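You operate a simulated robot arm through the tools that you are given. There is no shell and no other tool. Be economical: measure what you need, move in short steps, check, and stop when the job is done.

You are at the controls of a simulated robot arm. One attempt, no reset.

TASK
Free the vacuum's filter, then test-run the vacuum at the LOW setting.
Fine: Switch it on first; four pushes on the filter lever; stop it after the run and leave it on. The FILTER lamp ends dark.
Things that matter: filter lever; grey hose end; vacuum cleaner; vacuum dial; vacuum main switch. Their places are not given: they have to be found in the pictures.

Only the result counts: the job must be done as asked and must still hold three seconds after the hand-in. Knocking over, shifting, dropping, spilling or breaking anything else fails it.

THE ROBOT
A 7-joint arm with a three-finger gripper, fixed in place. Base frame: the origin is at the foot of the arm, x ahead of it, y to its left, z up. Readings come in mm, degrees, newtons and seconds.
Its first joint turns from -166.0 to 166.0 degrees. Payload 2.69 kg.
The TCP is the grasp point between the finger pads, 30 mm short of the fingertips. In the tool frame z runs along the fingers and y along their closing line. The gripper opens to 128 mm. The gripper's body begins 117 mm behind the TCP.
Orientation is told as [roll, pitch, yaw] about the base's x, y, z axes, in that order, counted from this pose: with the fingers straight down and closing along the base's y, the tool's x points along the base's -x, its y along +y and its z along -z.

THE INTERFACE
- The arm moves only by the tool arm_command. Its argument "increments" is a list of rows, each a list of 7 numbers: the shift along the tool's x, y, z in units of 30 mm (1.0 is 30 mm), then the turn, a rotation vector about the tool's x, y, z in units of 8 degrees (1.0 is 8 degrees), then the finger opening in m, from 0 to 0.128. In form: [[dx, dy, dz, wx, wy, wz, gripper], ...]. A call has 1 to 8 rows; each row shifts and turns the commanded pose from where the row before left it, along the tool's axes as they then stand. A call with a number of a shift or a turn outside -1 to 1 is refused whole. Rows are played at 5 a second. More than 50 mm and 8.6 degrees between two rows, or a gripper value outside its range, and nothing of the call is played. Where a pose cannot be reached the arm comes as near as it can. A force on the tool above 70 N (or 10 N above the force at the start of the call, whichever is more), or a blocked arm, ends the call early, and 0.2 s more pass. The fingers move at their own pace and stop on an object; they squeeze with about 36 N. The grip force told is the motor's: it shows also when the fingers shut on nothing. Time passes only in rows, and 0.2 s behind the last, so rows that do not move let the fingers close. The reply holds the time, the measured pose of the TCP, the force on the tool along the base axes, the opening and the grip force, in the units named above and with some noise, with the torque about the TCP (base axes, N m) and any sound that the robot's microphone picked up, and new pictures: "views" is both (left out), scene, wrist or none.
- Cameras (640 x 400 px; columns grow to the right, rows downward): "scene" is fixed at [220.6, 499.4, 1397.2]; the picture's right is [-0.22, -0.98, 0.00], its down [-0.61, 0.14, -0.78] and it looks along [0.76, -0.17, -0.63] (base axes); focal length 320 px, centre (320, 200). "wrist" rides on the gripper at [58, 54, -131] in the tool frame; the picture's right is [-0.68, 0.74, 0.00], its down [-0.62, -0.57, -0.55] and it looks along [-0.40, -0.37, 0.84] (tool axes); focal length 234 px, centre (320, 200).
- raise_lower(by): slides the trunk up (or, below 0, down) by that many mm; the arm rides with it, the base frame stays. It gives what a move gives, with no picture.
- measure_at(camera, pixels): for up to 12 pixels [column, row] of the newest picture of that camera ("zoom" is the newest enlarged one), the place [x, y, z] in the base frame of the surface seen there, good to about 3 mm. The clock stands still meanwhile.
- inspect(camera, box): a new picture of the part [left, top, right, bottom] of that camera's present view, enlarged. The clock stands still meanwhile.
- hand_in(): hands the job in; it is judged then, once.

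Go step by step. Measure first, check grasps and placings, and put right what went wrong. The budget is 80 turns and 200 pictures, counting those below and the enlarged ones. Unless the task says otherwise, let go and move clear before handing in, and close with one line.

The tools are called after "Call:" as name(argument=value, ...) on one line, values as JSON. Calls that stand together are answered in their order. arm_command: Moves the arm, as the interface text tells. Its arguments: {"type":"object","properties":{"increments":{"type":"array"},"views":{"type":"string","enum":["both","scene","wrist","none"]}},"required":["increments"]} The other tools are called the same way: raise_lower (by) slides the trunk up or down; measure_at (camera, pixels) gives the place of the surface under pixels of a picture; inspect (camera, box) takes an enlarged picture of a part of a camera's view; hand_in () hands the job in.

At the start:

```text
time: 0.0
eef_pos: [709.2, 278.1, 1126.9]
tool_rot: [0.0, 0.0, 0.0]
force: [0.6, 0.0, -0.6]
ft_torque: [0.0, 0.0, 0.02]
finger_gap: 127.6
finger_force: 0.1
trunk travel left (down, up): [-150.0, 200.0]
```

scene: 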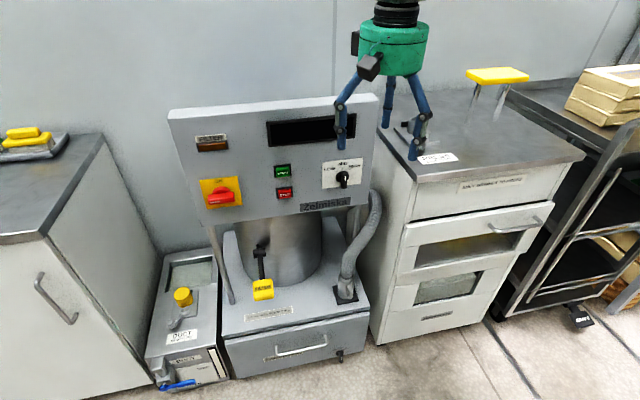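
wrist: 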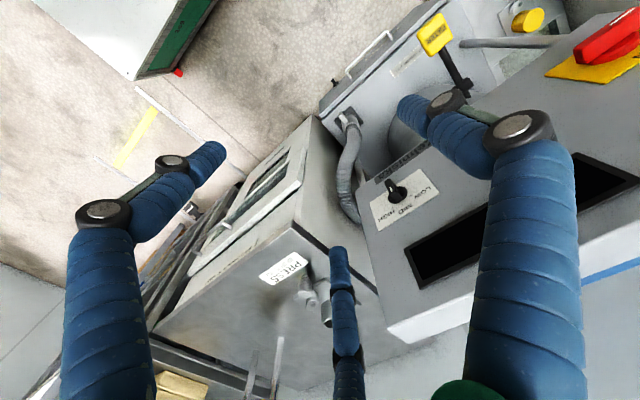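

The vacuum stands centre, with its panel at (170-375, 95-220) and the yellow lever pad at (263,290). I'll enlarge these and measure key points.

Call:
inspect(camera="scene", box=[160, 80, 400, 230])

Call:
inspect(camera="scene", box=[140, 220, 400, 390])

Call:
measure_at(camera="scene", pixels=[[222, 196], [210, 205], [283, 170], [284, 193], [343, 179], [333, 166], [263, 284], [263, 294], [262, 258], [346, 294], [211, 146], [310, 133]])

```text
2.67 times, centred on (280, 155) of scene
```

zoom: 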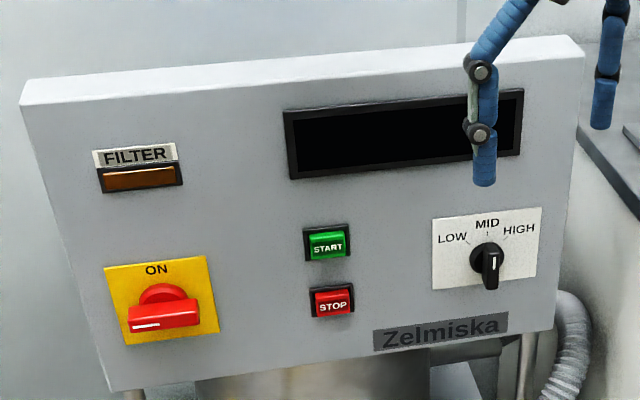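

```text
2.35 times, centred on (270, 305) of scene
```

zoom: 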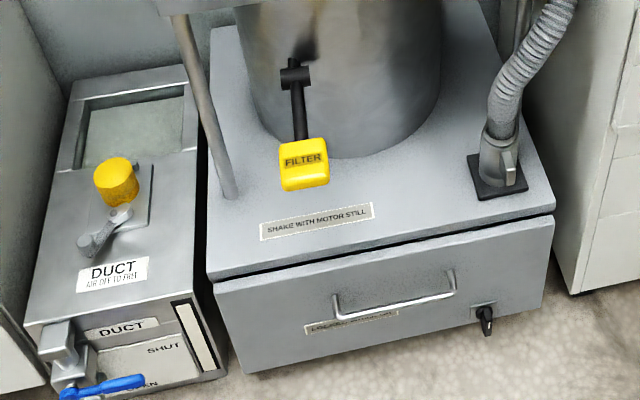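

```text
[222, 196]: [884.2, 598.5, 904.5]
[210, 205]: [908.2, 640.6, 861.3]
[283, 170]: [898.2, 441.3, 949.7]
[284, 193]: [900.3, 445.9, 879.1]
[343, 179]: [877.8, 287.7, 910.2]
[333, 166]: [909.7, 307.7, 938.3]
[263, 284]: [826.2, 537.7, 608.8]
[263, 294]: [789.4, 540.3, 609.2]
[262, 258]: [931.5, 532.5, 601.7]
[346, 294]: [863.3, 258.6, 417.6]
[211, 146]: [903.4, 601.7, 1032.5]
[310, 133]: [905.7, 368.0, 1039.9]
```

Panel face is about x=909, facing the robot. I'll enlarge the dial, switch, hose end and labels further.

Call:
inspect(camera="scene", box=[315, 150, 379, 190])

Call:
inspect(camera="scene", box=[190, 170, 254, 210])

Call:
inspect(camera="scene", box=[312, 250, 392, 310])

Call:
inspect(camera="scene", box=[230, 300, 358, 380])

Call:
inspect(camera="scene", box=[140, 280, 240, 395])

Call:
inspect(camera="scene", box=[230, 230, 310, 310])

```text
10.00 times, centred on (347, 170) of scene
```

zoom: 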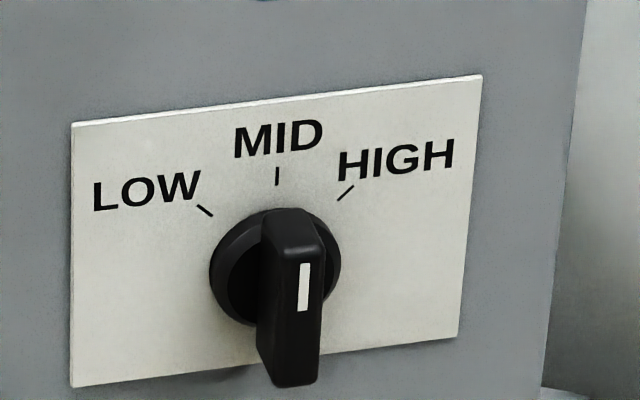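

```text
10.00 times, centred on (222, 190) of scene
```

zoom: 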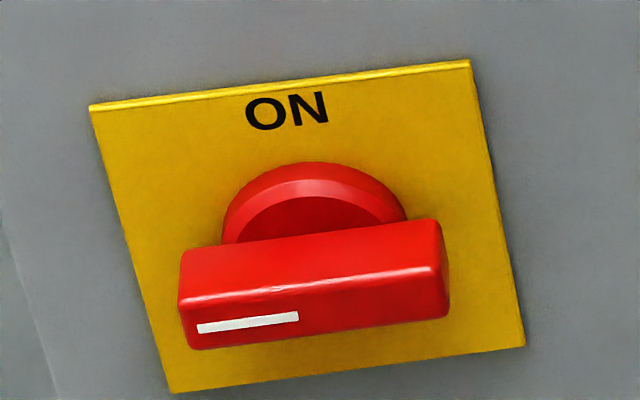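

```text
6.67 times, centred on (352, 280) of scene
```

zoom: 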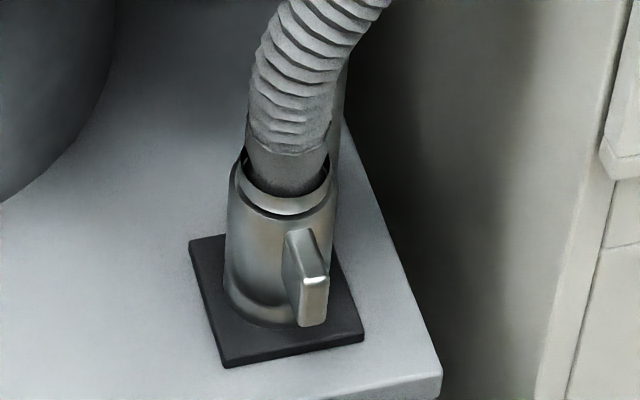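

```text
5.00 times, centred on (294, 340) of scene
```

zoom: 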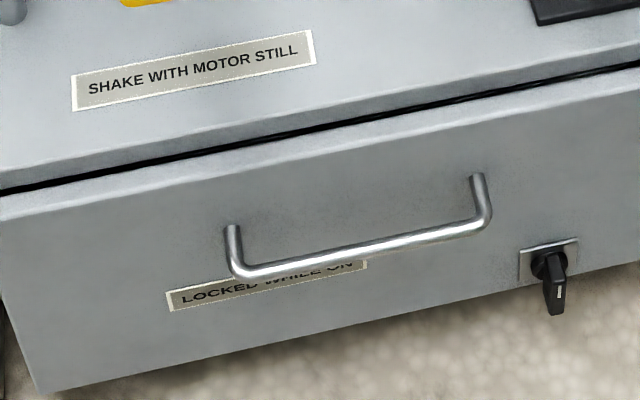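

```text
3.48 times, centred on (190, 338) of scene
```

zoom: 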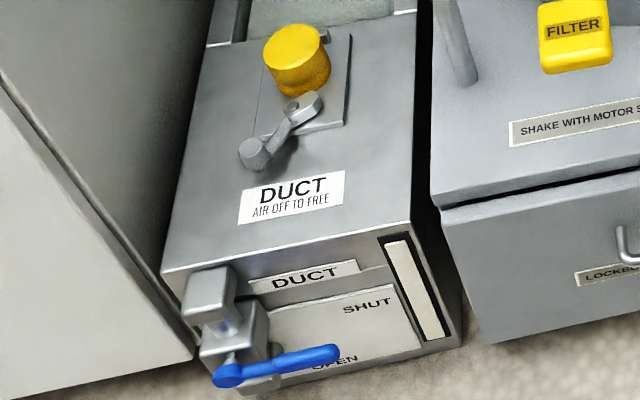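

```text
5.00 times, centred on (270, 270) of scene
```

zoom: 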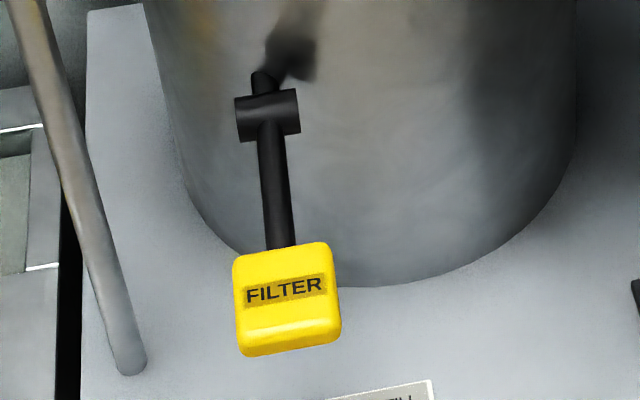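

The dial marker points up (MID), and the main switch marker points left (off, ON at top). I'll take one panel enlargement and measure the controls precisely.

Call:
inspect(camera="scene", box=[190, 140, 374, 255])

```text
3.48 times, centred on (282, 198) of scene
```

zoom: 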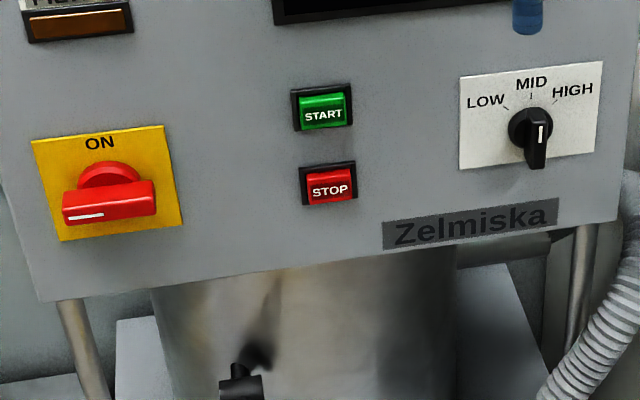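

Call:
measure_at(camera="zoom", pixels=[[70, 220], [70, 204], [150, 207], [110, 213], [110, 196], [324, 116], [331, 187], [541, 128], [538, 162], [516, 125], [40, 142], [178, 222]])

Call:
measure_at(camera="scene", pixels=[[254, 282], [273, 281], [254, 298], [273, 297], [260, 270], [173, 112], [214, 222], [372, 200], [229, 296], [263, 278], [340, 190], [375, 96]])

```text
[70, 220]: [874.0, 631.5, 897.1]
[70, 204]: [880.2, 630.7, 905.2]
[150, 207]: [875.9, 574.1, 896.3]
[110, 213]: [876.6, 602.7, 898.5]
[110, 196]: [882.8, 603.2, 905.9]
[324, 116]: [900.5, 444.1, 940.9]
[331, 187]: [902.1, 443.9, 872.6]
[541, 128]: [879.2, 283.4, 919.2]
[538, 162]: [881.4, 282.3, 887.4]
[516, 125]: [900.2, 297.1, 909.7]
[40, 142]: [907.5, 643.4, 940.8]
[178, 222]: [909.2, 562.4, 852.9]
```

```text
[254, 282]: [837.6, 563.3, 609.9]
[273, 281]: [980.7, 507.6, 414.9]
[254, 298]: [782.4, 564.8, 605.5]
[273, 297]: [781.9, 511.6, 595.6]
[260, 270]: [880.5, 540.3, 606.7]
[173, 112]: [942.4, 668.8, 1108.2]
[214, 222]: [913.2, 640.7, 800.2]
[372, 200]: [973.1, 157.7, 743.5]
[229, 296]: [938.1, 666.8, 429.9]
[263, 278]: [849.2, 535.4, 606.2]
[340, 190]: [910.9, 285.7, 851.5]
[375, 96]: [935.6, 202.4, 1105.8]
```

Switch bar: centre (y 603, z 897), front at x 875. Dial knob is about (283, 903), START (444, 941) and STOP (444, 873). I'll swing the tool to point forward while sliding left.

Call:
arm_command(increments=[[0, 1, 0, 0, -1, 0, 0.06], [0, 1, 0, 0, -1, 0, 0.06], [0, 1, 0, 0, -1, 0, 0.06], [0, 1, 0, 0, -1, 0, 0.06], [0, 1, 0, 0, -1, 0, 0.06], [0, 1, 0, 0, -1, 0, 0.06], [0, 1, 0, 0, -1, 0, 0.06], [0, 1, 0, 0, -1, 0, 0.06]], views="none")

Call:
arm_command(increments=[[0, 0.95, 0, 0, -1, 0, 0.06], [0, 0.95, 0, 0, -1, 0, 0.06], [0, 0.95, 0, 0, -1, 0, 0.06], [0, 0, 0, 0, -0.25, 0, 0.06]], views="both")

```text
time: 1.8
eef_pos: [708.4, 521.6, 1126.1]
tool_rot: [0.2, -64.1, -0.2]
force: [0.4, 0.0, 0.8]
ft_torque: [0.0, 0.06, -0.02]
finger_gap: 60.1
finger_force: 0.0
trunk travel left (down, up): [-150.0, 200.0]
```

```text
time: 2.8
eef_pos: [709.0, 607.6, 1127.0]
tool_rot: [-150.7, -89.8, 150.7]
force: [0.3, 0.1, 0.1]
ft_torque: [0.04, -0.06, -0.06]
finger_gap: 60.3
finger_force: 0.0
trunk travel left (down, up): [-150.0, 200.0]
```

scene: 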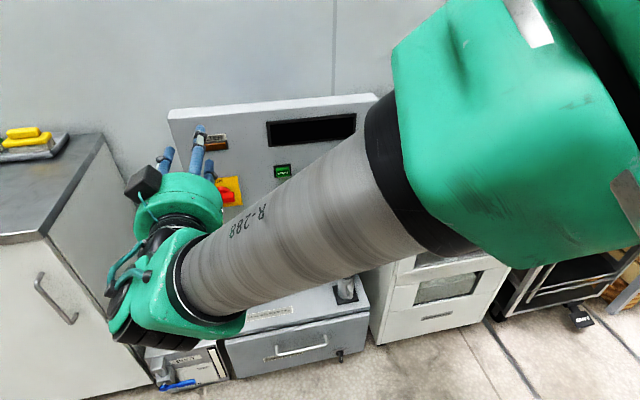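
wrist: 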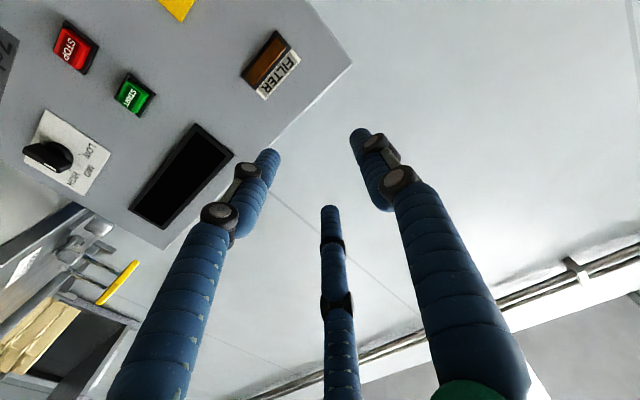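

The tool now points forward at z 1127. I'll descend to z≈897 and roll −90° so the fingers straddle the horizontal switch bar.

Call:
arm_command(increments=[[1, 0, 0, 0, 0, 0, 0.06], [1, 0, 0, 0, 0, 0, 0.06], [1, 0, 0, 0, 0, 0, 0.06], [1, 0, 0, 0, 0, 0, 0.06], [1, 0, 0, 0, 0, 0, 0.06], [1, 0, 0, 0, 0, 0, 0.06], [1, 0, 0, 0, 0, 0, 0.06], [0.67, -0.15, 0, 0, 0, -0.25, 0.06]], views="none")

Call:
arm_command(increments=[[0, 0, 0, 0, 0, -1, 0.06], [0, 0, 0, 0, 0, -1, 0.06], [0, 0, 0, 0, 0, -1, 0.06], [0, 0, 0, 0, 0, -1, 0.06], [0, 0, 0, 0, 0, -1, 0.06], [0, 0, 0, 0, 0, -1, 0.06], [0, 0, 0, 0, 0, -1, 0.06], [0, 0, 0, 0, 0, -1, 0.06]], views="none")

Call:
arm_command(increments=[[0, 0, 0, 0, 0, -1, 0.06], [0, 0, 0, 0, 0, -1, 0.06], [0, 0, 0, 0, 0, -1, 0.06], [0, 0, 0, 0, 0, 0, 0.06]], views="both")

```text
time: 4.6
eef_pos: [708.7, 601.3, 896.7]
tool_rot: [-91.5, -88.0, 91.6]
force: [0.2, 0.1, 0.5]
ft_torque: [-0.02, 0.05, -0.02]
finger_gap: 60.3
finger_force: 0.1
trunk travel left (down, up): [-150.0, 200.0]
```

```text
time: 6.4
eef_pos: [709.1, 600.8, 897.3]
tool_rot: [-90.1, -23.8, 90.0]
force: [-0.1, -0.7, 0.7]
ft_torque: [0.04, -0.01, 0.01]
finger_gap: 60.0
finger_force: 0.0
trunk travel left (down, up): [-150.0, 200.0]
```

```text
time: 7.4
eef_pos: [709.2, 600.4, 896.8]
tool_rot: [-90.0, 0.1, 90.0]
force: [0.2, -0.3, 0.8]
ft_torque: [0.04, 0.02, 0.02]
finger_gap: 60.2
finger_force: 0.1
trunk travel left (down, up): [-150.0, 200.0]
```

scene: 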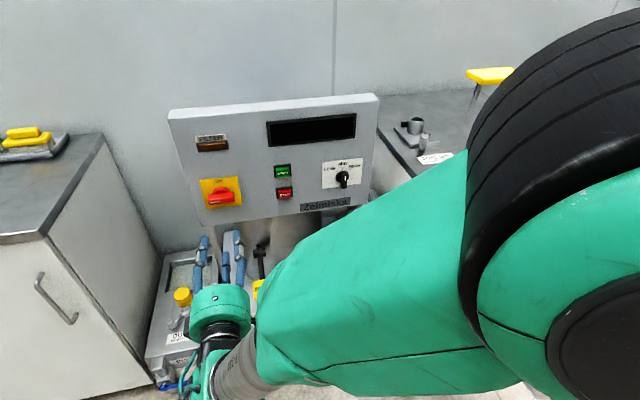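
wrist: 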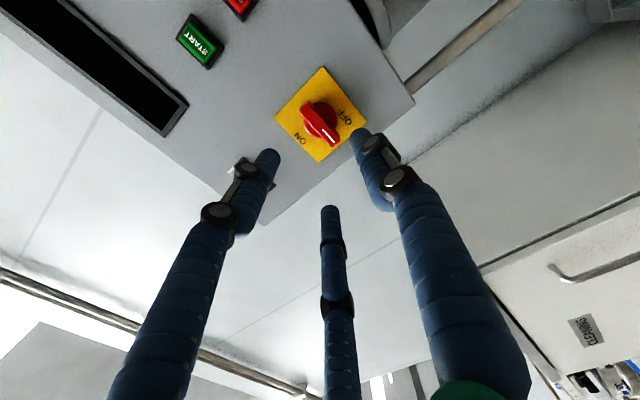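

An "OFF" label also shows at (345,117). I'll enlarge the switch in the wrist view to read its state.

Call:
inspect(camera="wrist", box=[264, 60, 376, 170])

Call:
inspect(camera="scene", box=[180, 120, 380, 245])

```text
3.64 times, centred on (320, 115) of wrist
```

zoom: 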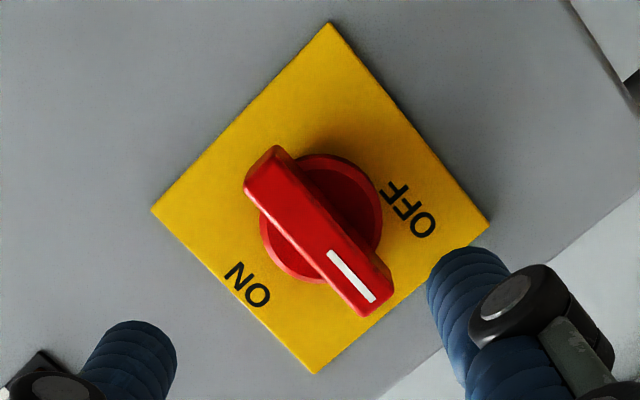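

```text
3.20 times, centred on (280, 182) of scene
```

zoom: 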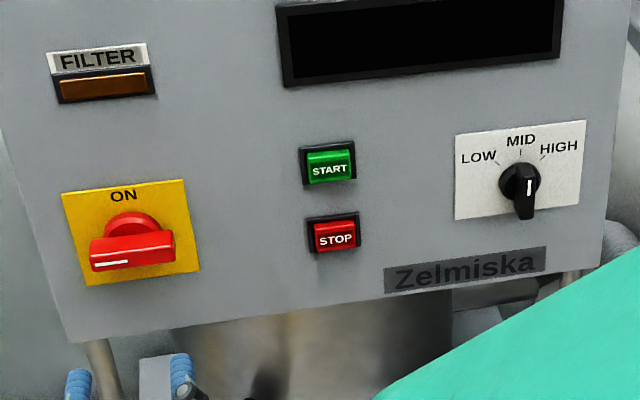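

The mark points left and ON is at the top. The bar is straddled above and below, so I'll advance about 147 mm and close on it.

Call:
arm_command(increments=[[-0.09, 0, 1, 0, 0, 0, 0.06], [0, 0, 1, 0, 0, 0, 0.06], [0, 0, 1, 0, 0, 0, 0.06], [0, 0, 1, 0, 0, 0, 0.06], [0, 0, 0.8, 0, 0, 0, 0.06], [0, 0, 0, 0, 0, 0, 0.06]], views="both")

```text
time: 8.8
eef_pos: [850.1, 605.7, 896.8]
tool_rot: [-90.0, 0.2, 90.0]
force: [-21.2, -2.6, 1.6]
ft_torque: [0.04, -0.3, -0.22]
finger_gap: 71.0
finger_force: 7.1
trunk travel left (down, up): [-150.0, 200.0]
```

scene: 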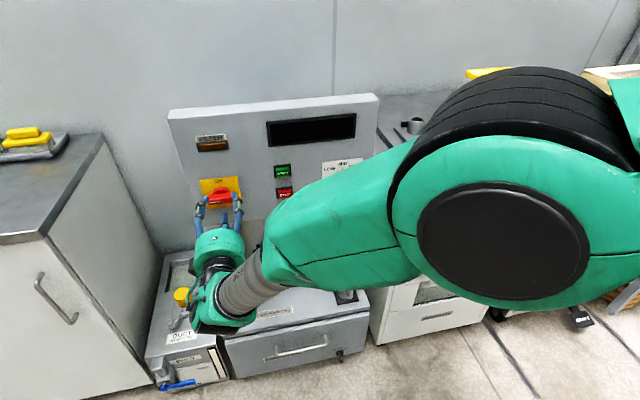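
wrist: 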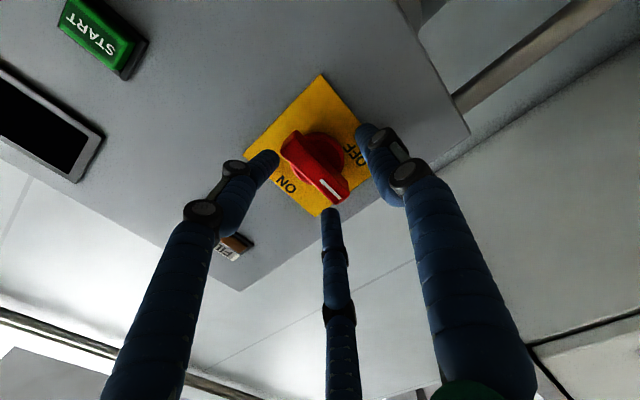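

Contact: −21 N in x, and the fingers were pushed apart to 71 mm. I'll zoom in to see what is touching.

Call:
inspect(camera="scene", box=[170, 160, 270, 260])

Call:
inspect(camera="wrist", box=[210, 60, 430, 250])

```text
4.00 times, centred on (220, 210) of scene
```

zoom: 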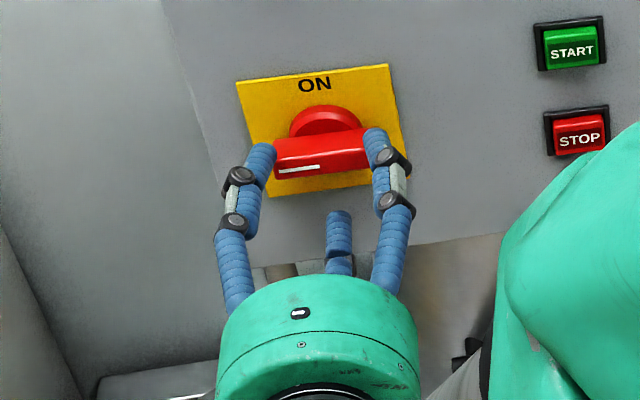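

```text
2.11 times, centred on (320, 155) of wrist
```

zoom: 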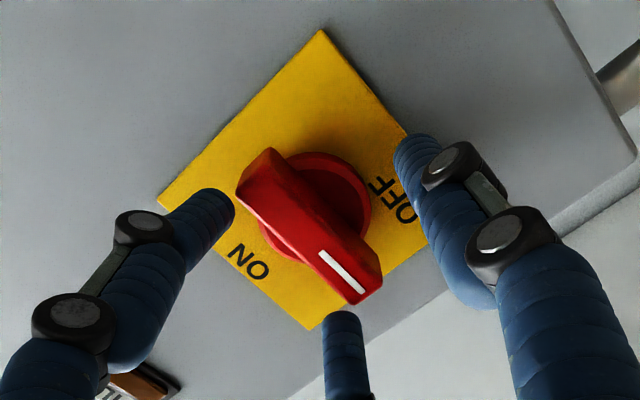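

The gripper actually has three fingers at 120°, and the two upper ones struck the bar's ends. I'll back off, open to 80 mm, shift 6 mm up so those two pass above the bar, and go in again.

Call:
arm_command(increments=[[0, 0, -1, 0, 0, 0, 0.08], [0, -0.2, -0.5, 0, 0, 0, 0.08], [0, 0, 0, 0, 0, 0, 0.08], [0, 0, 0.6, 0, 0, 0, 0.08], [0, 0, 0.6, 0, 0, 0, 0.08], [0, 0, 0.4, 0, 0, 0, 0.08], [0, 0, 0, 0, 0, 0, 0.08]], views="none")

Call:
inspect(camera="scene", box=[170, 160, 270, 260])

Call:
inspect(camera="wrist", box=[210, 60, 430, 250])

```text
time: 10.4
eef_pos: [856.3, 603.6, 900.5]
tool_rot: [-90.0, 0.0, 89.9]
force: [0.2, 0.4, 0.1]
ft_torque: [0.02, 0.01, 0.06]
finger_gap: 80.1
finger_force: 0.1
trunk travel left (down, up): [-150.0, 200.0]
```

```text
4.00 times, centred on (220, 210) of scene
```

zoom: 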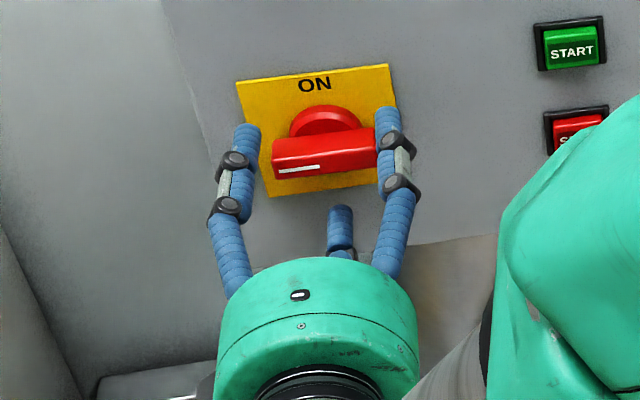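

```text
2.11 times, centred on (320, 155) of wrist
```

zoom: 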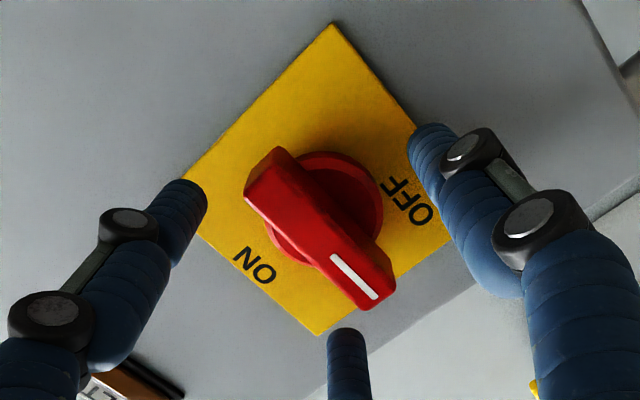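

No contact now and the fingers surround the bar. I'll close gradually.

Call:
arm_command(increments=[[0, 0, 0, 0, 0, 0, 0.06], [0, 0, 0, 0, 0, 0, 0.06], [0, 0, 0, 0, 0, 0, 0.045], [0, 0, 0, 0, 0, 0, 0.045]], views="none")

Call:
inspect(camera="wrist", box=[210, 60, 430, 250])

Call:
inspect(camera="scene", box=[170, 160, 270, 260])

```text
time: 11.4
eef_pos: [856.9, 603.4, 900.8]
tool_rot: [-90.0, 0.0, 90.0]
force: [0.5, 0.5, 0.2]
ft_torque: [0.01, 0.01, -0.01]
finger_gap: 44.8
finger_force: 0.0
trunk travel left (down, up): [-150.0, 200.0]
```

```text
2.11 times, centred on (320, 155) of wrist
```

zoom: 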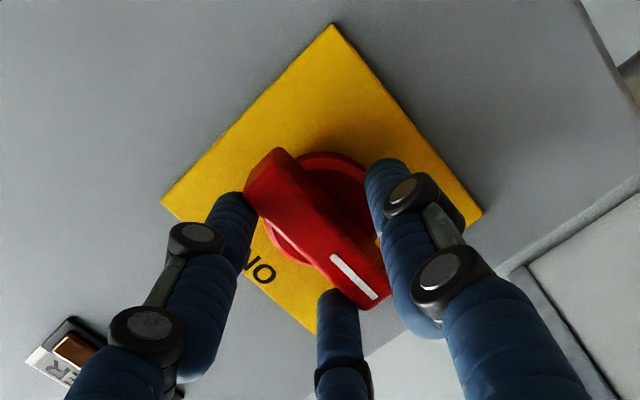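

```text
4.00 times, centred on (220, 210) of scene
```

zoom: 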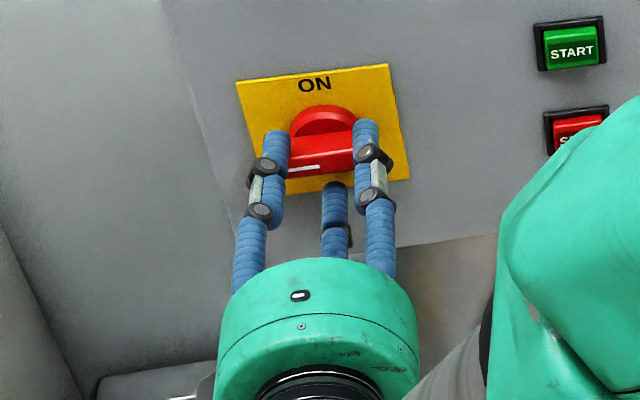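

Two fingers are now above the bar and one below, with no force. I'll close to grip.

Call:
arm_command(increments=[[0, 0, 0, 0, 0, 0, 0.03], [0, 0, 0, 0, 0, 0, 0.02], [0, 0, 0, 0, 0, 0, 0.015], [0, 0, 0, 0, 0, 0, 0.01]], views="none")

Call:
inspect(camera="scene", box=[170, 160, 270, 260])

```text
time: 12.4
eef_pos: [856.9, 604.6, 904.3]
tool_rot: [-90.1, -0.2, 90.0]
force: [10.1, 5.7, 22.3]
ft_torque: [0.02, -0.48, -0.06]
finger_gap: 27.2
finger_force: 45.0
trunk travel left (down, up): [-150.0, 200.0]
```

```text
4.00 times, centred on (220, 210) of scene
```

zoom: 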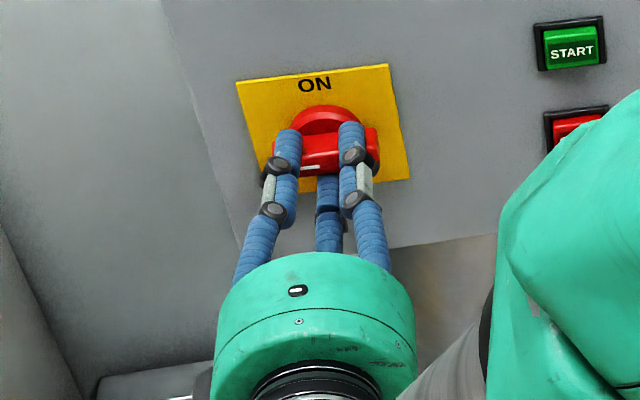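

The bar is gripped at 27 mm. I'll ease the squeeze and twist clockwise about the switch axis, checking halfway.

Call:
arm_command(increments=[[0, 0, 0, 0, 0, 0, 0.027], [0.028, 0, 0, 0, 0, 1, 0.027], [0.028, 0, 0, 0, 0, 1, 0.027], [0.028, 0, 0, 0, 0, 1, 0.027], [0.028, 0, 0, 0, 0, 1, 0.027], [0.028, 0, 0, 0, 0, 1, 0.027]], views="none")

Call:
inspect(camera="scene", box=[170, 130, 290, 260])

```text
time: 13.8
eef_pos: [855.4, 599.1, 899.2]
tool_rot: [-89.8, -40.1, 89.8]
force: [-0.7, -11.7, 12.7]
ft_torque: [0.08, -0.51, -0.12]
finger_gap: 34.1
finger_force: 5.9
trunk travel left (down, up): [-150.0, 200.0]
```

```text
3.08 times, centred on (230, 195) of scene
```

zoom: 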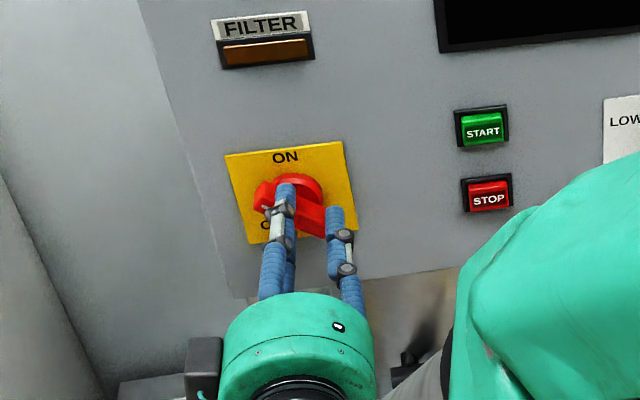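

The bar is turning with the hand. I'll continue to a little past 90°.

Call:
arm_command(increments=[[0.028, 0, 0, 0, 0, 1, 0.027], [0.028, 0, 0, 0, 0, 1, 0.027], [0.028, 0, 0, 0, 0, 1, 0.027], [0.028, 0, 0, 0, 0, 1, 0.027], [0.028, 0, 0, 0, 0, 1, 0.027], [0.028, 0, 0, 0, 0, 1, 0.027], [0.028, 0, 0, 0, 0, 0.5, 0.027]], views="none")

Call:
inspect(camera="scene", box=[170, 110, 370, 235])

Call:
inspect(camera="wrist", box=[210, 60, 430, 250])

```text
time: 15.4
eef_pos: [856.3, 596.7, 895.8]
tool_rot: [90.1, -87.9, -90.1]
force: [0.8, 6.9, -0.6]
ft_torque: [-0.02, 0.07, 0.18]
finger_gap: 32.1
finger_force: 3.9
trunk travel left (down, up): [-150.0, 200.0]
```

```text
3.20 times, centred on (270, 172) of scene
```

zoom: 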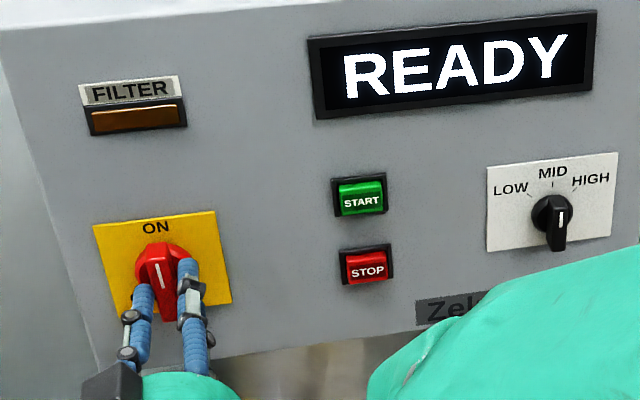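

```text
2.11 times, centred on (320, 155) of wrist
```

zoom: 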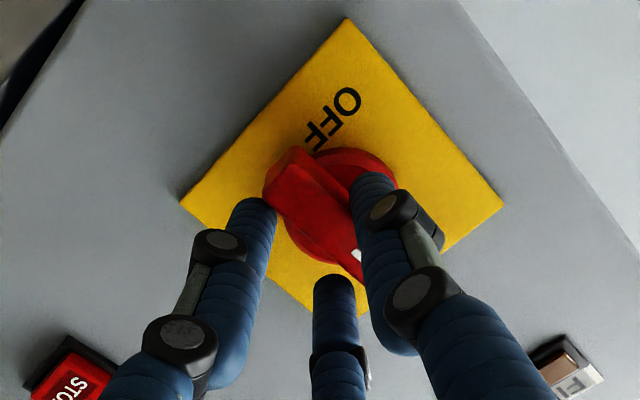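

The display reads READY and the switch points to ON. I'll open and back away.

Call:
arm_command(increments=[[0, 0, 0, 0, 0, 0, 0.08], [0, 0, 0, 0, 0, 0, 0.08], [0, 0, -1, 0, 0, 0, 0.08], [0, 0, -1, 0, 0, 0, 0.08], [0, 0, -1, 0, 0, 0, 0.08], [0, 0, -1, 0, 0, 0, 0.08], [0, 0, -1, 0, 0, 0, 0.0]], views="both")

Call:
inspect(camera="scene", box=[170, 110, 370, 235])

```text
time: 17.0
eef_pos: [704.8, 596.8, 897.0]
tool_rot: [89.6, -88.0, -89.5]
force: [-0.1, 0.0, -0.7]
ft_torque: [-0.01, 0.0, -0.05]
finger_gap: 2.2
finger_force: 18.3
trunk travel left (down, up): [-150.0, 200.0]
```

scene: 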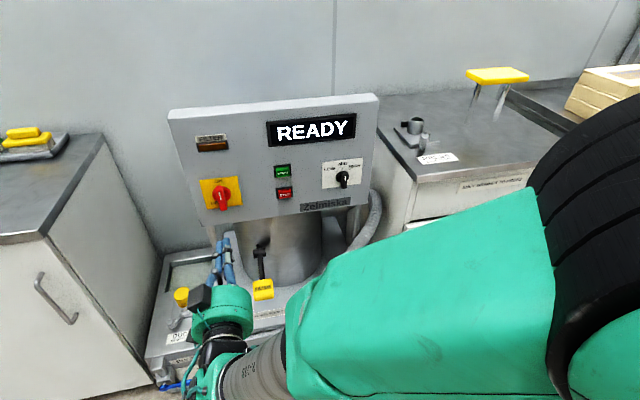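
wrist: 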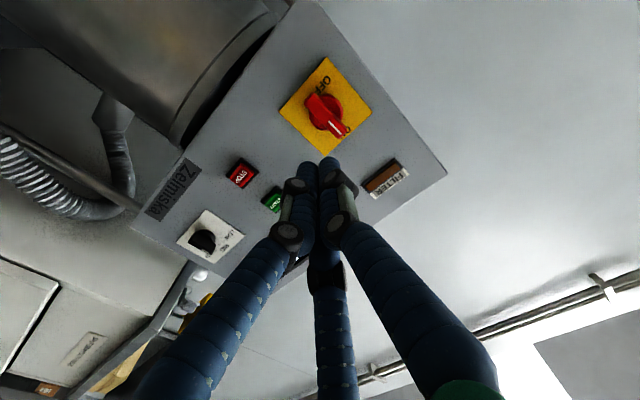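

```text
3.20 times, centred on (270, 172) of scene
```

zoom: 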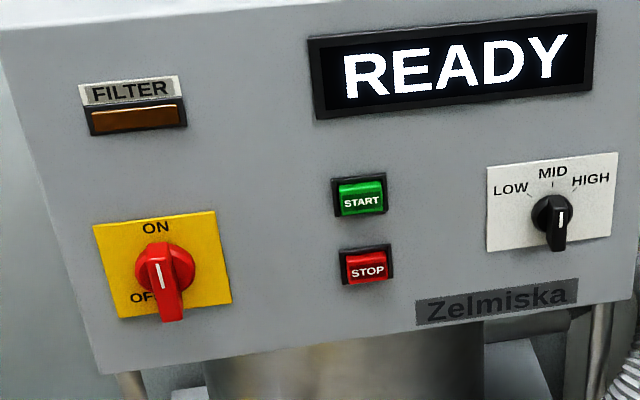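

Vacuum is on. Now the lever: I'll tilt the closed fingers 45° forward‑down and bring the tip above the yellow pad (~x 800, y 538).

Call:
arm_command(increments=[[0, 0, 0, 0, 0, -0.25, 0.0], [0, -0.4, 0, 0, 1, 0, 0.0], [0, -0.4, 0, 0, 1, 0, 0.0], [0, -0.4, 0, 0, 1, 0, 0.0], [0, -0.4, 0, 0, 1, 0, 0.0], [0, -0.37, 0, 0, 1, 0, 0.0], [0, 0, 0, 0, 0.625, 0, 0.0]], views="none")

Call:
arm_command(increments=[[0.48, 0, 1, 0, 0, 0, 0], [0.48, 0, 1, 0, 0, 0, 0], [0.48, 0, 1, 0, 0, 0, 0], [0.48, 0, 1, 0, 0, 0, 0], [0.48, 0, 1, 0, 0, 0, 0], [0.48, 0, 1, 0, 0, 0, 0], [0.47, 0, 0.83, 0, 0, 0, 0]], views="both")

```text
time: 18.6
eef_pos: [706.1, 537.7, 896.0]
tool_rot: [0.1, -44.9, 0.0]
force: [-0.4, 0.3, -0.2]
ft_torque: [-0.02, -0.02, -0.01]
finger_gap: 2.0
finger_force: 31.7
trunk travel left (down, up): [-150.0, 200.0]
```

```text
time: 20.2
eef_pos: [781.5, 536.1, 679.4]
tool_rot: [0.0, -45.0, 0.0]
force: [0.1, 1.0, 1.0]
ft_torque: [-0.06, 0.11, -0.02]
finger_gap: 2.2
finger_force: 31.1
trunk travel left (down, up): [-150.0, 200.0]
```

scene: 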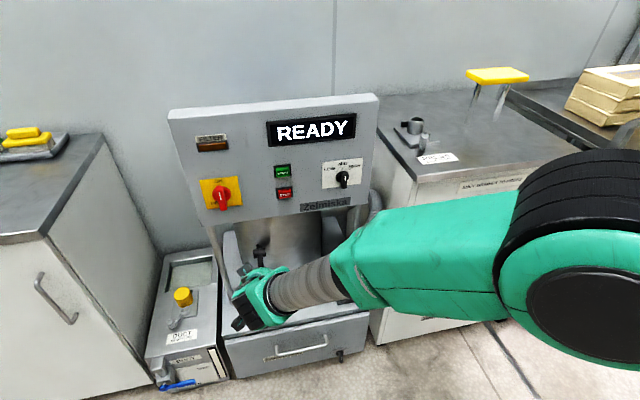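
wrist: 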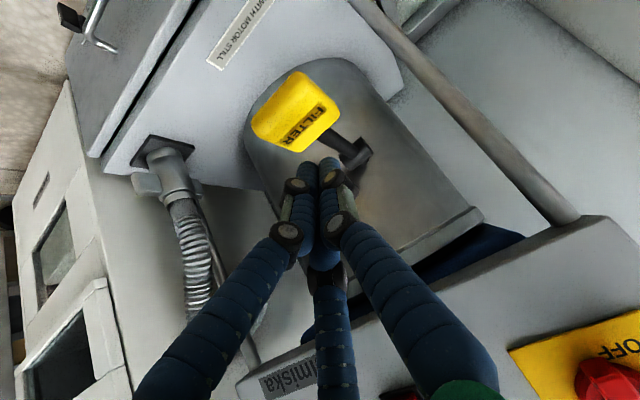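

The tip is about 50 mm above the pad. I'll go straight down in 10–12 mm steps and watch the force.

Call:
arm_command(increments=[[0.354, 0, 0.354, 0, 0, 0, 0], [0.354, 0, 0.354, 0, 0, 0, 0], [0.354, 0, 0.354, 0, 0, 0, 0], [0.236, 0, 0.236, 0, 0, 0, 0], [0.236, 0, 0.236, 0, 0, 0, 0]], views="wrist")

```text
time: 21.4
eef_pos: [780.5, 538.3, 616.5]
tool_rot: [0.0, -45.0, 0.0]
force: [0.4, 0.1, 1.9]
ft_torque: [-0.02, -0.01, 0.0]
finger_gap: 2.1
finger_force: 31.1
trunk travel left (down, up): [-150.0, 200.0]
```

wrist: 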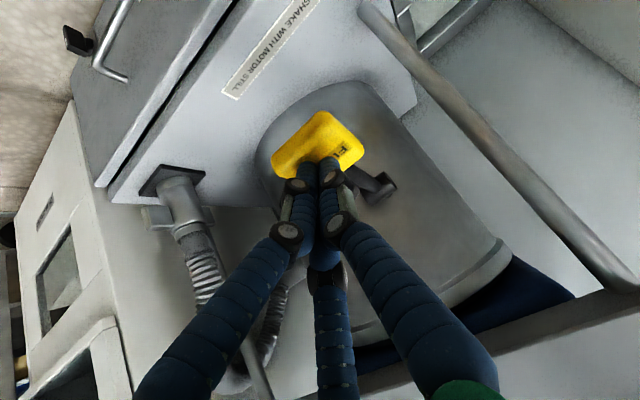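

Light contact with the pad (~2 N). I'll keep pressing in steps.

Call:
arm_command(increments=[[0.236, 0, 0.236, 0, 0, 0, 0], [0.236, 0, 0.236, 0, 0, 0, 0]], views="wrist")

Call:
arm_command(increments=[[0.236, 0, 0.236, 0, 0, 0, 0], [0.236, 0, 0.236, 0, 0, 0, 0]], views="both")

```text
time: 22.0
eef_pos: [780.4, 535.8, 594.0]
tool_rot: [0.1, -45.0, 0.0]
force: [-1.7, -0.5, 3.1]
ft_torque: [-0.01, 0.03, -0.04]
finger_gap: 1.9
finger_force: 31.0
trunk travel left (down, up): [-150.0, 200.0]
```

wrist: 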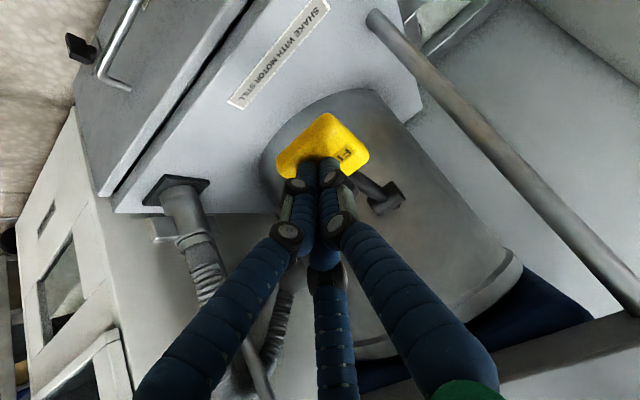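

```text
time: 22.6
eef_pos: [780.8, 536.2, 575.2]
tool_rot: [0.0, -45.0, 0.0]
force: [-1.3, 0.7, 4.1]
ft_torque: [-0.01, 0.03, -0.02]
finger_gap: 2.2
finger_force: 31.0
trunk travel left (down, up): [-150.0, 200.0]
```

scene: 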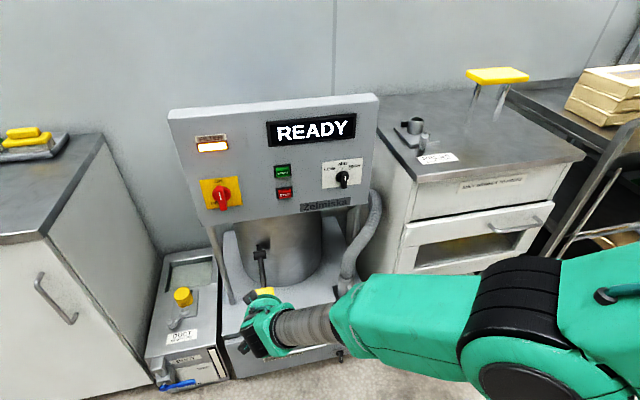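
wrist: 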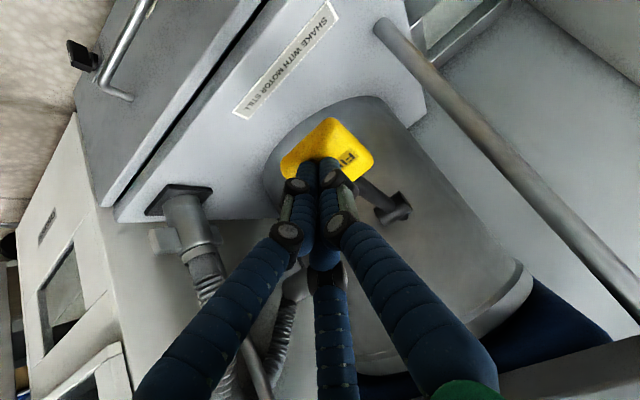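

The FILTER lamp now glows (212,147), and the spring force is 4 N. I'll press on until the lever's end stop.

Call:
arm_command(increments=[[0.236, 0, 0.236, 0, 0, 0, 0], [0.236, 0, 0.236, 0, 0, 0, 0], [0, 0, 0, 0, 0, 0, 0]], views="none")

Call:
inspect(camera="scene", box=[170, 110, 370, 235])

Call:
arm_command(increments=[[0, 0, 0, 0, 0, 0, 0], [0, 0, 0, 0, 0, 0, 0]], views="both")

```text
time: 23.3
eef_pos: [779.9, 537.5, 561.8]
tool_rot: [-0.2, -45.3, -0.1]
force: [-44.4, -22.3, 50.1]
ft_torque: [-1.14, 0.71, -0.74]
finger_gap: 2.2
finger_force: 31.5
trunk travel left (down, up): [-150.0, 200.0]
stopped in row 3: the force on the tool passed its limit at 73 N (the readings are from after the stop); the commanded pose is now the measured one
```

```text
3.20 times, centred on (270, 172) of scene
```

zoom: 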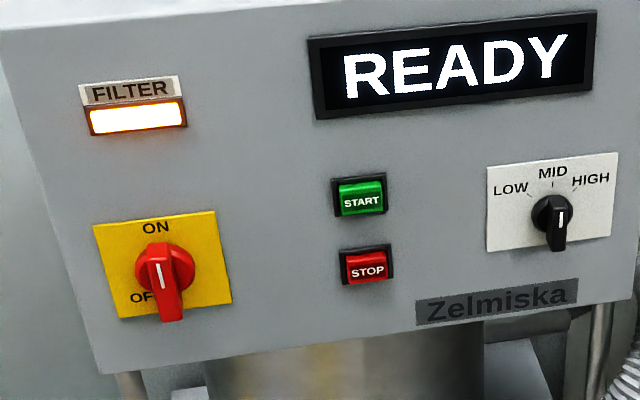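

```text
time: 23.9
eef_pos: [779.3, 537.6, 562.2]
tool_rot: [0.0, -45.5, 0.0]
force: [-49.9, -25.6, 57.5]
ft_torque: [-1.41, 0.78, -0.79]
finger_gap: 2.2
finger_force: 31.8
trunk travel left (down, up): [-150.0, 200.0]
```

scene: 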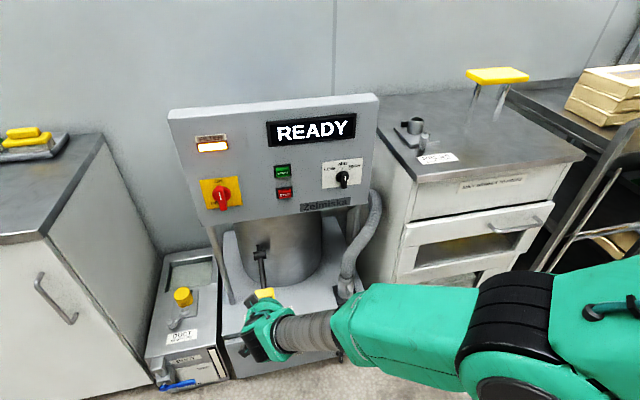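
wrist: 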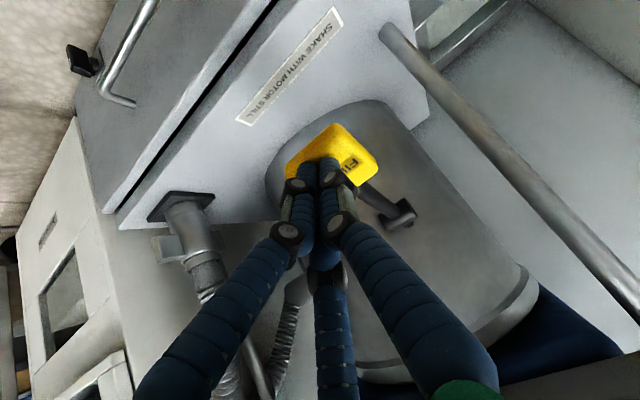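

The end stop is at TCP z≈563. I'll release fully up to z≈640 and check the lamp and lever.

Call:
arm_command(increments=[[-0.47, 0, -0.47, 0, 0, 0, 0], [-0.47, 0, -0.47, 0, 0, 0, 0], [-0.47, 0, -0.47, 0, 0, 0, 0], [-0.43, 0, -0.43, 0, 0, 0, 0], [0, 0, 0, 0, 0, 0, 0]], views="both")

```text
time: 25.1
eef_pos: [779.0, 539.0, 637.6]
tool_rot: [-0.2, -45.1, 0.0]
force: [0.0, -0.5, 1.5]
ft_torque: [0.0, -0.04, 0.03]
finger_gap: 2.2
finger_force: 32.2
trunk travel left (down, up): [-150.0, 200.0]
```

scene: 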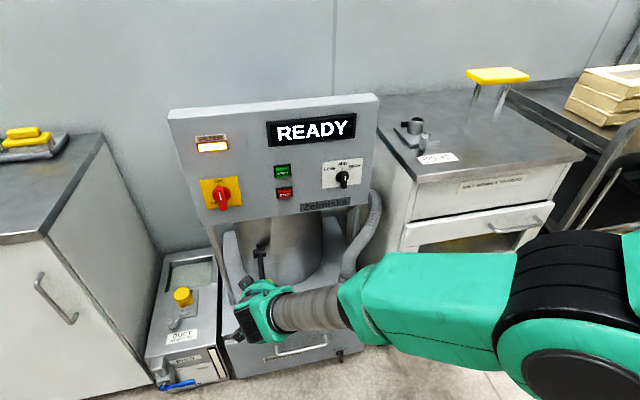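
wrist: 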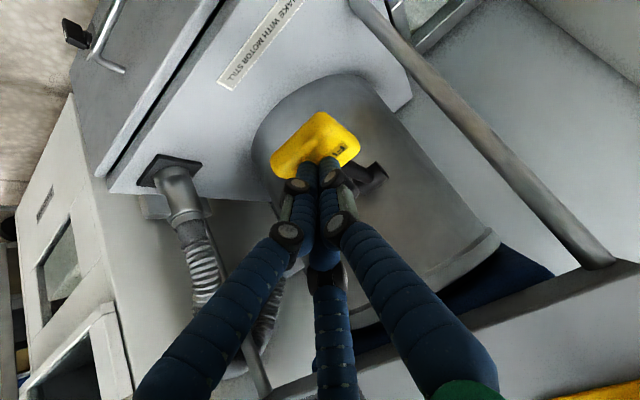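

The lamp stays lit after the first push. Second push: down to z≈567, hold, then full release.

Call:
arm_command(increments=[[0.44, 0, 0.44, 0, 0, 0, 0], [0.44, 0, 0.44, 0, 0, 0, 0], [0.44, 0, 0.44, 0, 0, 0, 0], [0.4, 0, 0.4, 0, 0, 0, 0], [0, 0, 0, 0, 0, 0, 0]], views="none")

Call:
arm_command(increments=[[-0.44, 0, -0.44, 0, 0, 0, 0], [-0.44, 0, -0.44, 0, 0, 0, 0], [-0.44, 0, -0.44, 0, 0, 0, 0], [-0.4, 0, -0.4, 0, 0, 0, 0], [0, 0, 0, 0, 0, 0, 0]], views="scene")

```text
time: 26.3
eef_pos: [779.6, 537.4, 564.5]
tool_rot: [-0.1, -45.1, 0.0]
force: [-5.9, 1.5, 3.1]
ft_torque: [-0.01, 0.13, -0.05]
finger_gap: 2.0
finger_force: 31.1
trunk travel left (down, up): [-150.0, 200.0]
```

```text
time: 27.5
eef_pos: [781.3, 539.3, 636.2]
tool_rot: [-0.1, -45.1, 0.0]
force: [-1.4, -0.2, 1.9]
ft_torque: [-0.05, -0.03, 0.0]
finger_gap: 1.9
finger_force: 31.6
trunk travel left (down, up): [-150.0, 200.0]
```

scene: 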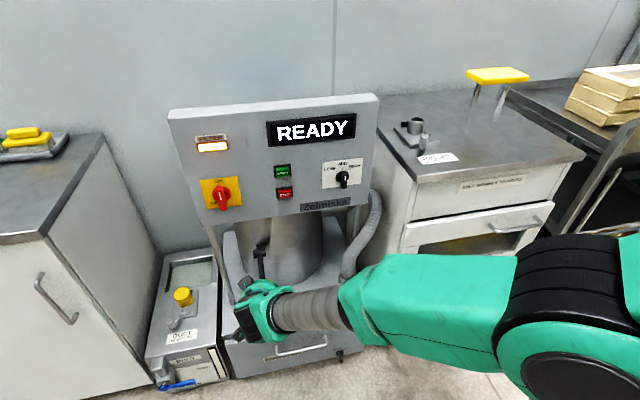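

Second push done; the lamp is still lit. Third push.

Call:
arm_command(increments=[[0.44, 0, 0.44, 0, 0, 0, 0], [0.44, 0, 0.44, 0, 0, 0, 0], [0.44, 0, 0.44, 0, 0, 0, 0], [0.42, 0, 0.42, 0, 0, 0, 0], [0, 0, 0, 0, 0, 0, 0]], views="none")

Call:
arm_command(increments=[[-0.44, 0, -0.44, 0, 0, 0, 0], [-0.44, 0, -0.44, 0, 0, 0, 0], [-0.44, 0, -0.44, 0, 0, 0, 0], [-0.44, 0, -0.44, 0, 0, 0, 0], [0, 0, 0, 0, 0, 0, 0]], views="scene")

```text
time: 28.7
eef_pos: [782.7, 537.3, 566.9]
tool_rot: [0.2, -45.3, -0.1]
force: [-13.5, -2.9, 30.2]
ft_torque: [-0.21, 0.17, -0.05]
finger_gap: 2.0
finger_force: 31.3
trunk travel left (down, up): [-150.0, 200.0]
```

```text
time: 29.9
eef_pos: [780.3, 536.9, 635.8]
tool_rot: [-0.1, -45.1, 0.0]
force: [-0.9, -0.5, 1.7]
ft_torque: [-0.03, 0.01, 0.01]
finger_gap: 2.2
finger_force: 31.4
trunk travel left (down, up): [-150.0, 200.0]
```

scene: 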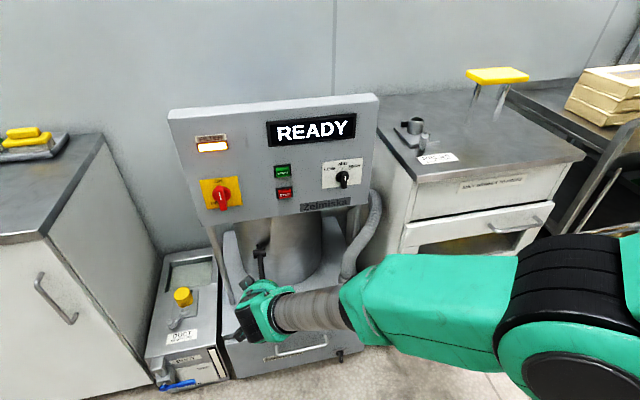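

Third push hit the stop. Fourth push.

Call:
arm_command(increments=[[0.44, 0, 0.44, 0, 0, 0, 0], [0.44, 0, 0.44, 0, 0, 0, 0], [0.44, 0, 0.44, 0, 0, 0, 0], [0.42, 0, 0.42, 0, 0, 0, 0], [0, 0, 0, 0, 0, 0, 0]], views="none")

Call:
arm_command(increments=[[-0.44, 0, -0.44, 0, 0, 0, 0], [-0.44, 0, -0.44, 0, 0, 0, 0], [-0.44, 0, -0.44, 0, 0, 0, 0], [-0.44, 0, -0.44, 0, 0, 0, 0], [0, 0, 0, 0, 0, 0, 0]], views="both")

```text
time: 31.1
eef_pos: [778.9, 539.0, 562.7]
tool_rot: [-0.1, -45.2, 0.0]
force: [-6.2, -1.3, 5.1]
ft_torque: [-0.14, 0.08, -0.03]
finger_gap: 1.9
finger_force: 31.5
trunk travel left (down, up): [-150.0, 200.0]
```

```text
time: 32.3
eef_pos: [780.1, 538.1, 636.9]
tool_rot: [-0.2, -45.2, 0.0]
force: [-0.6, -0.4, 1.5]
ft_torque: [-0.01, -0.01, 0.01]
finger_gap: 2.2
finger_force: 31.4
trunk travel left (down, up): [-150.0, 200.0]
```

scene: 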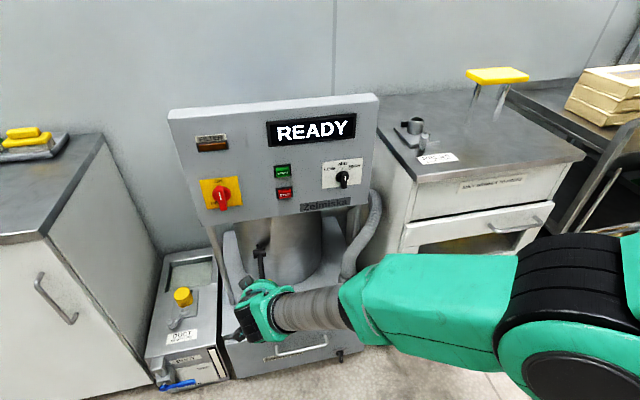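
wrist: 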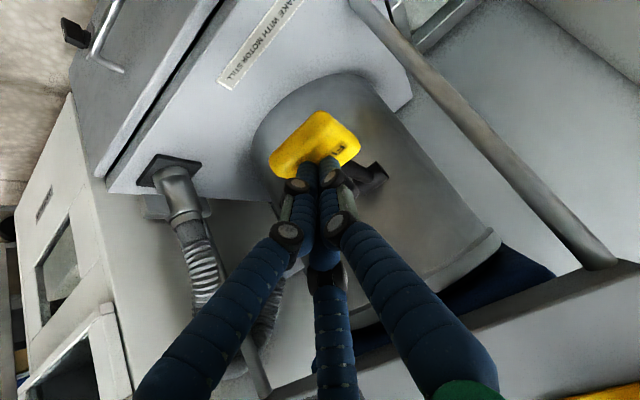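

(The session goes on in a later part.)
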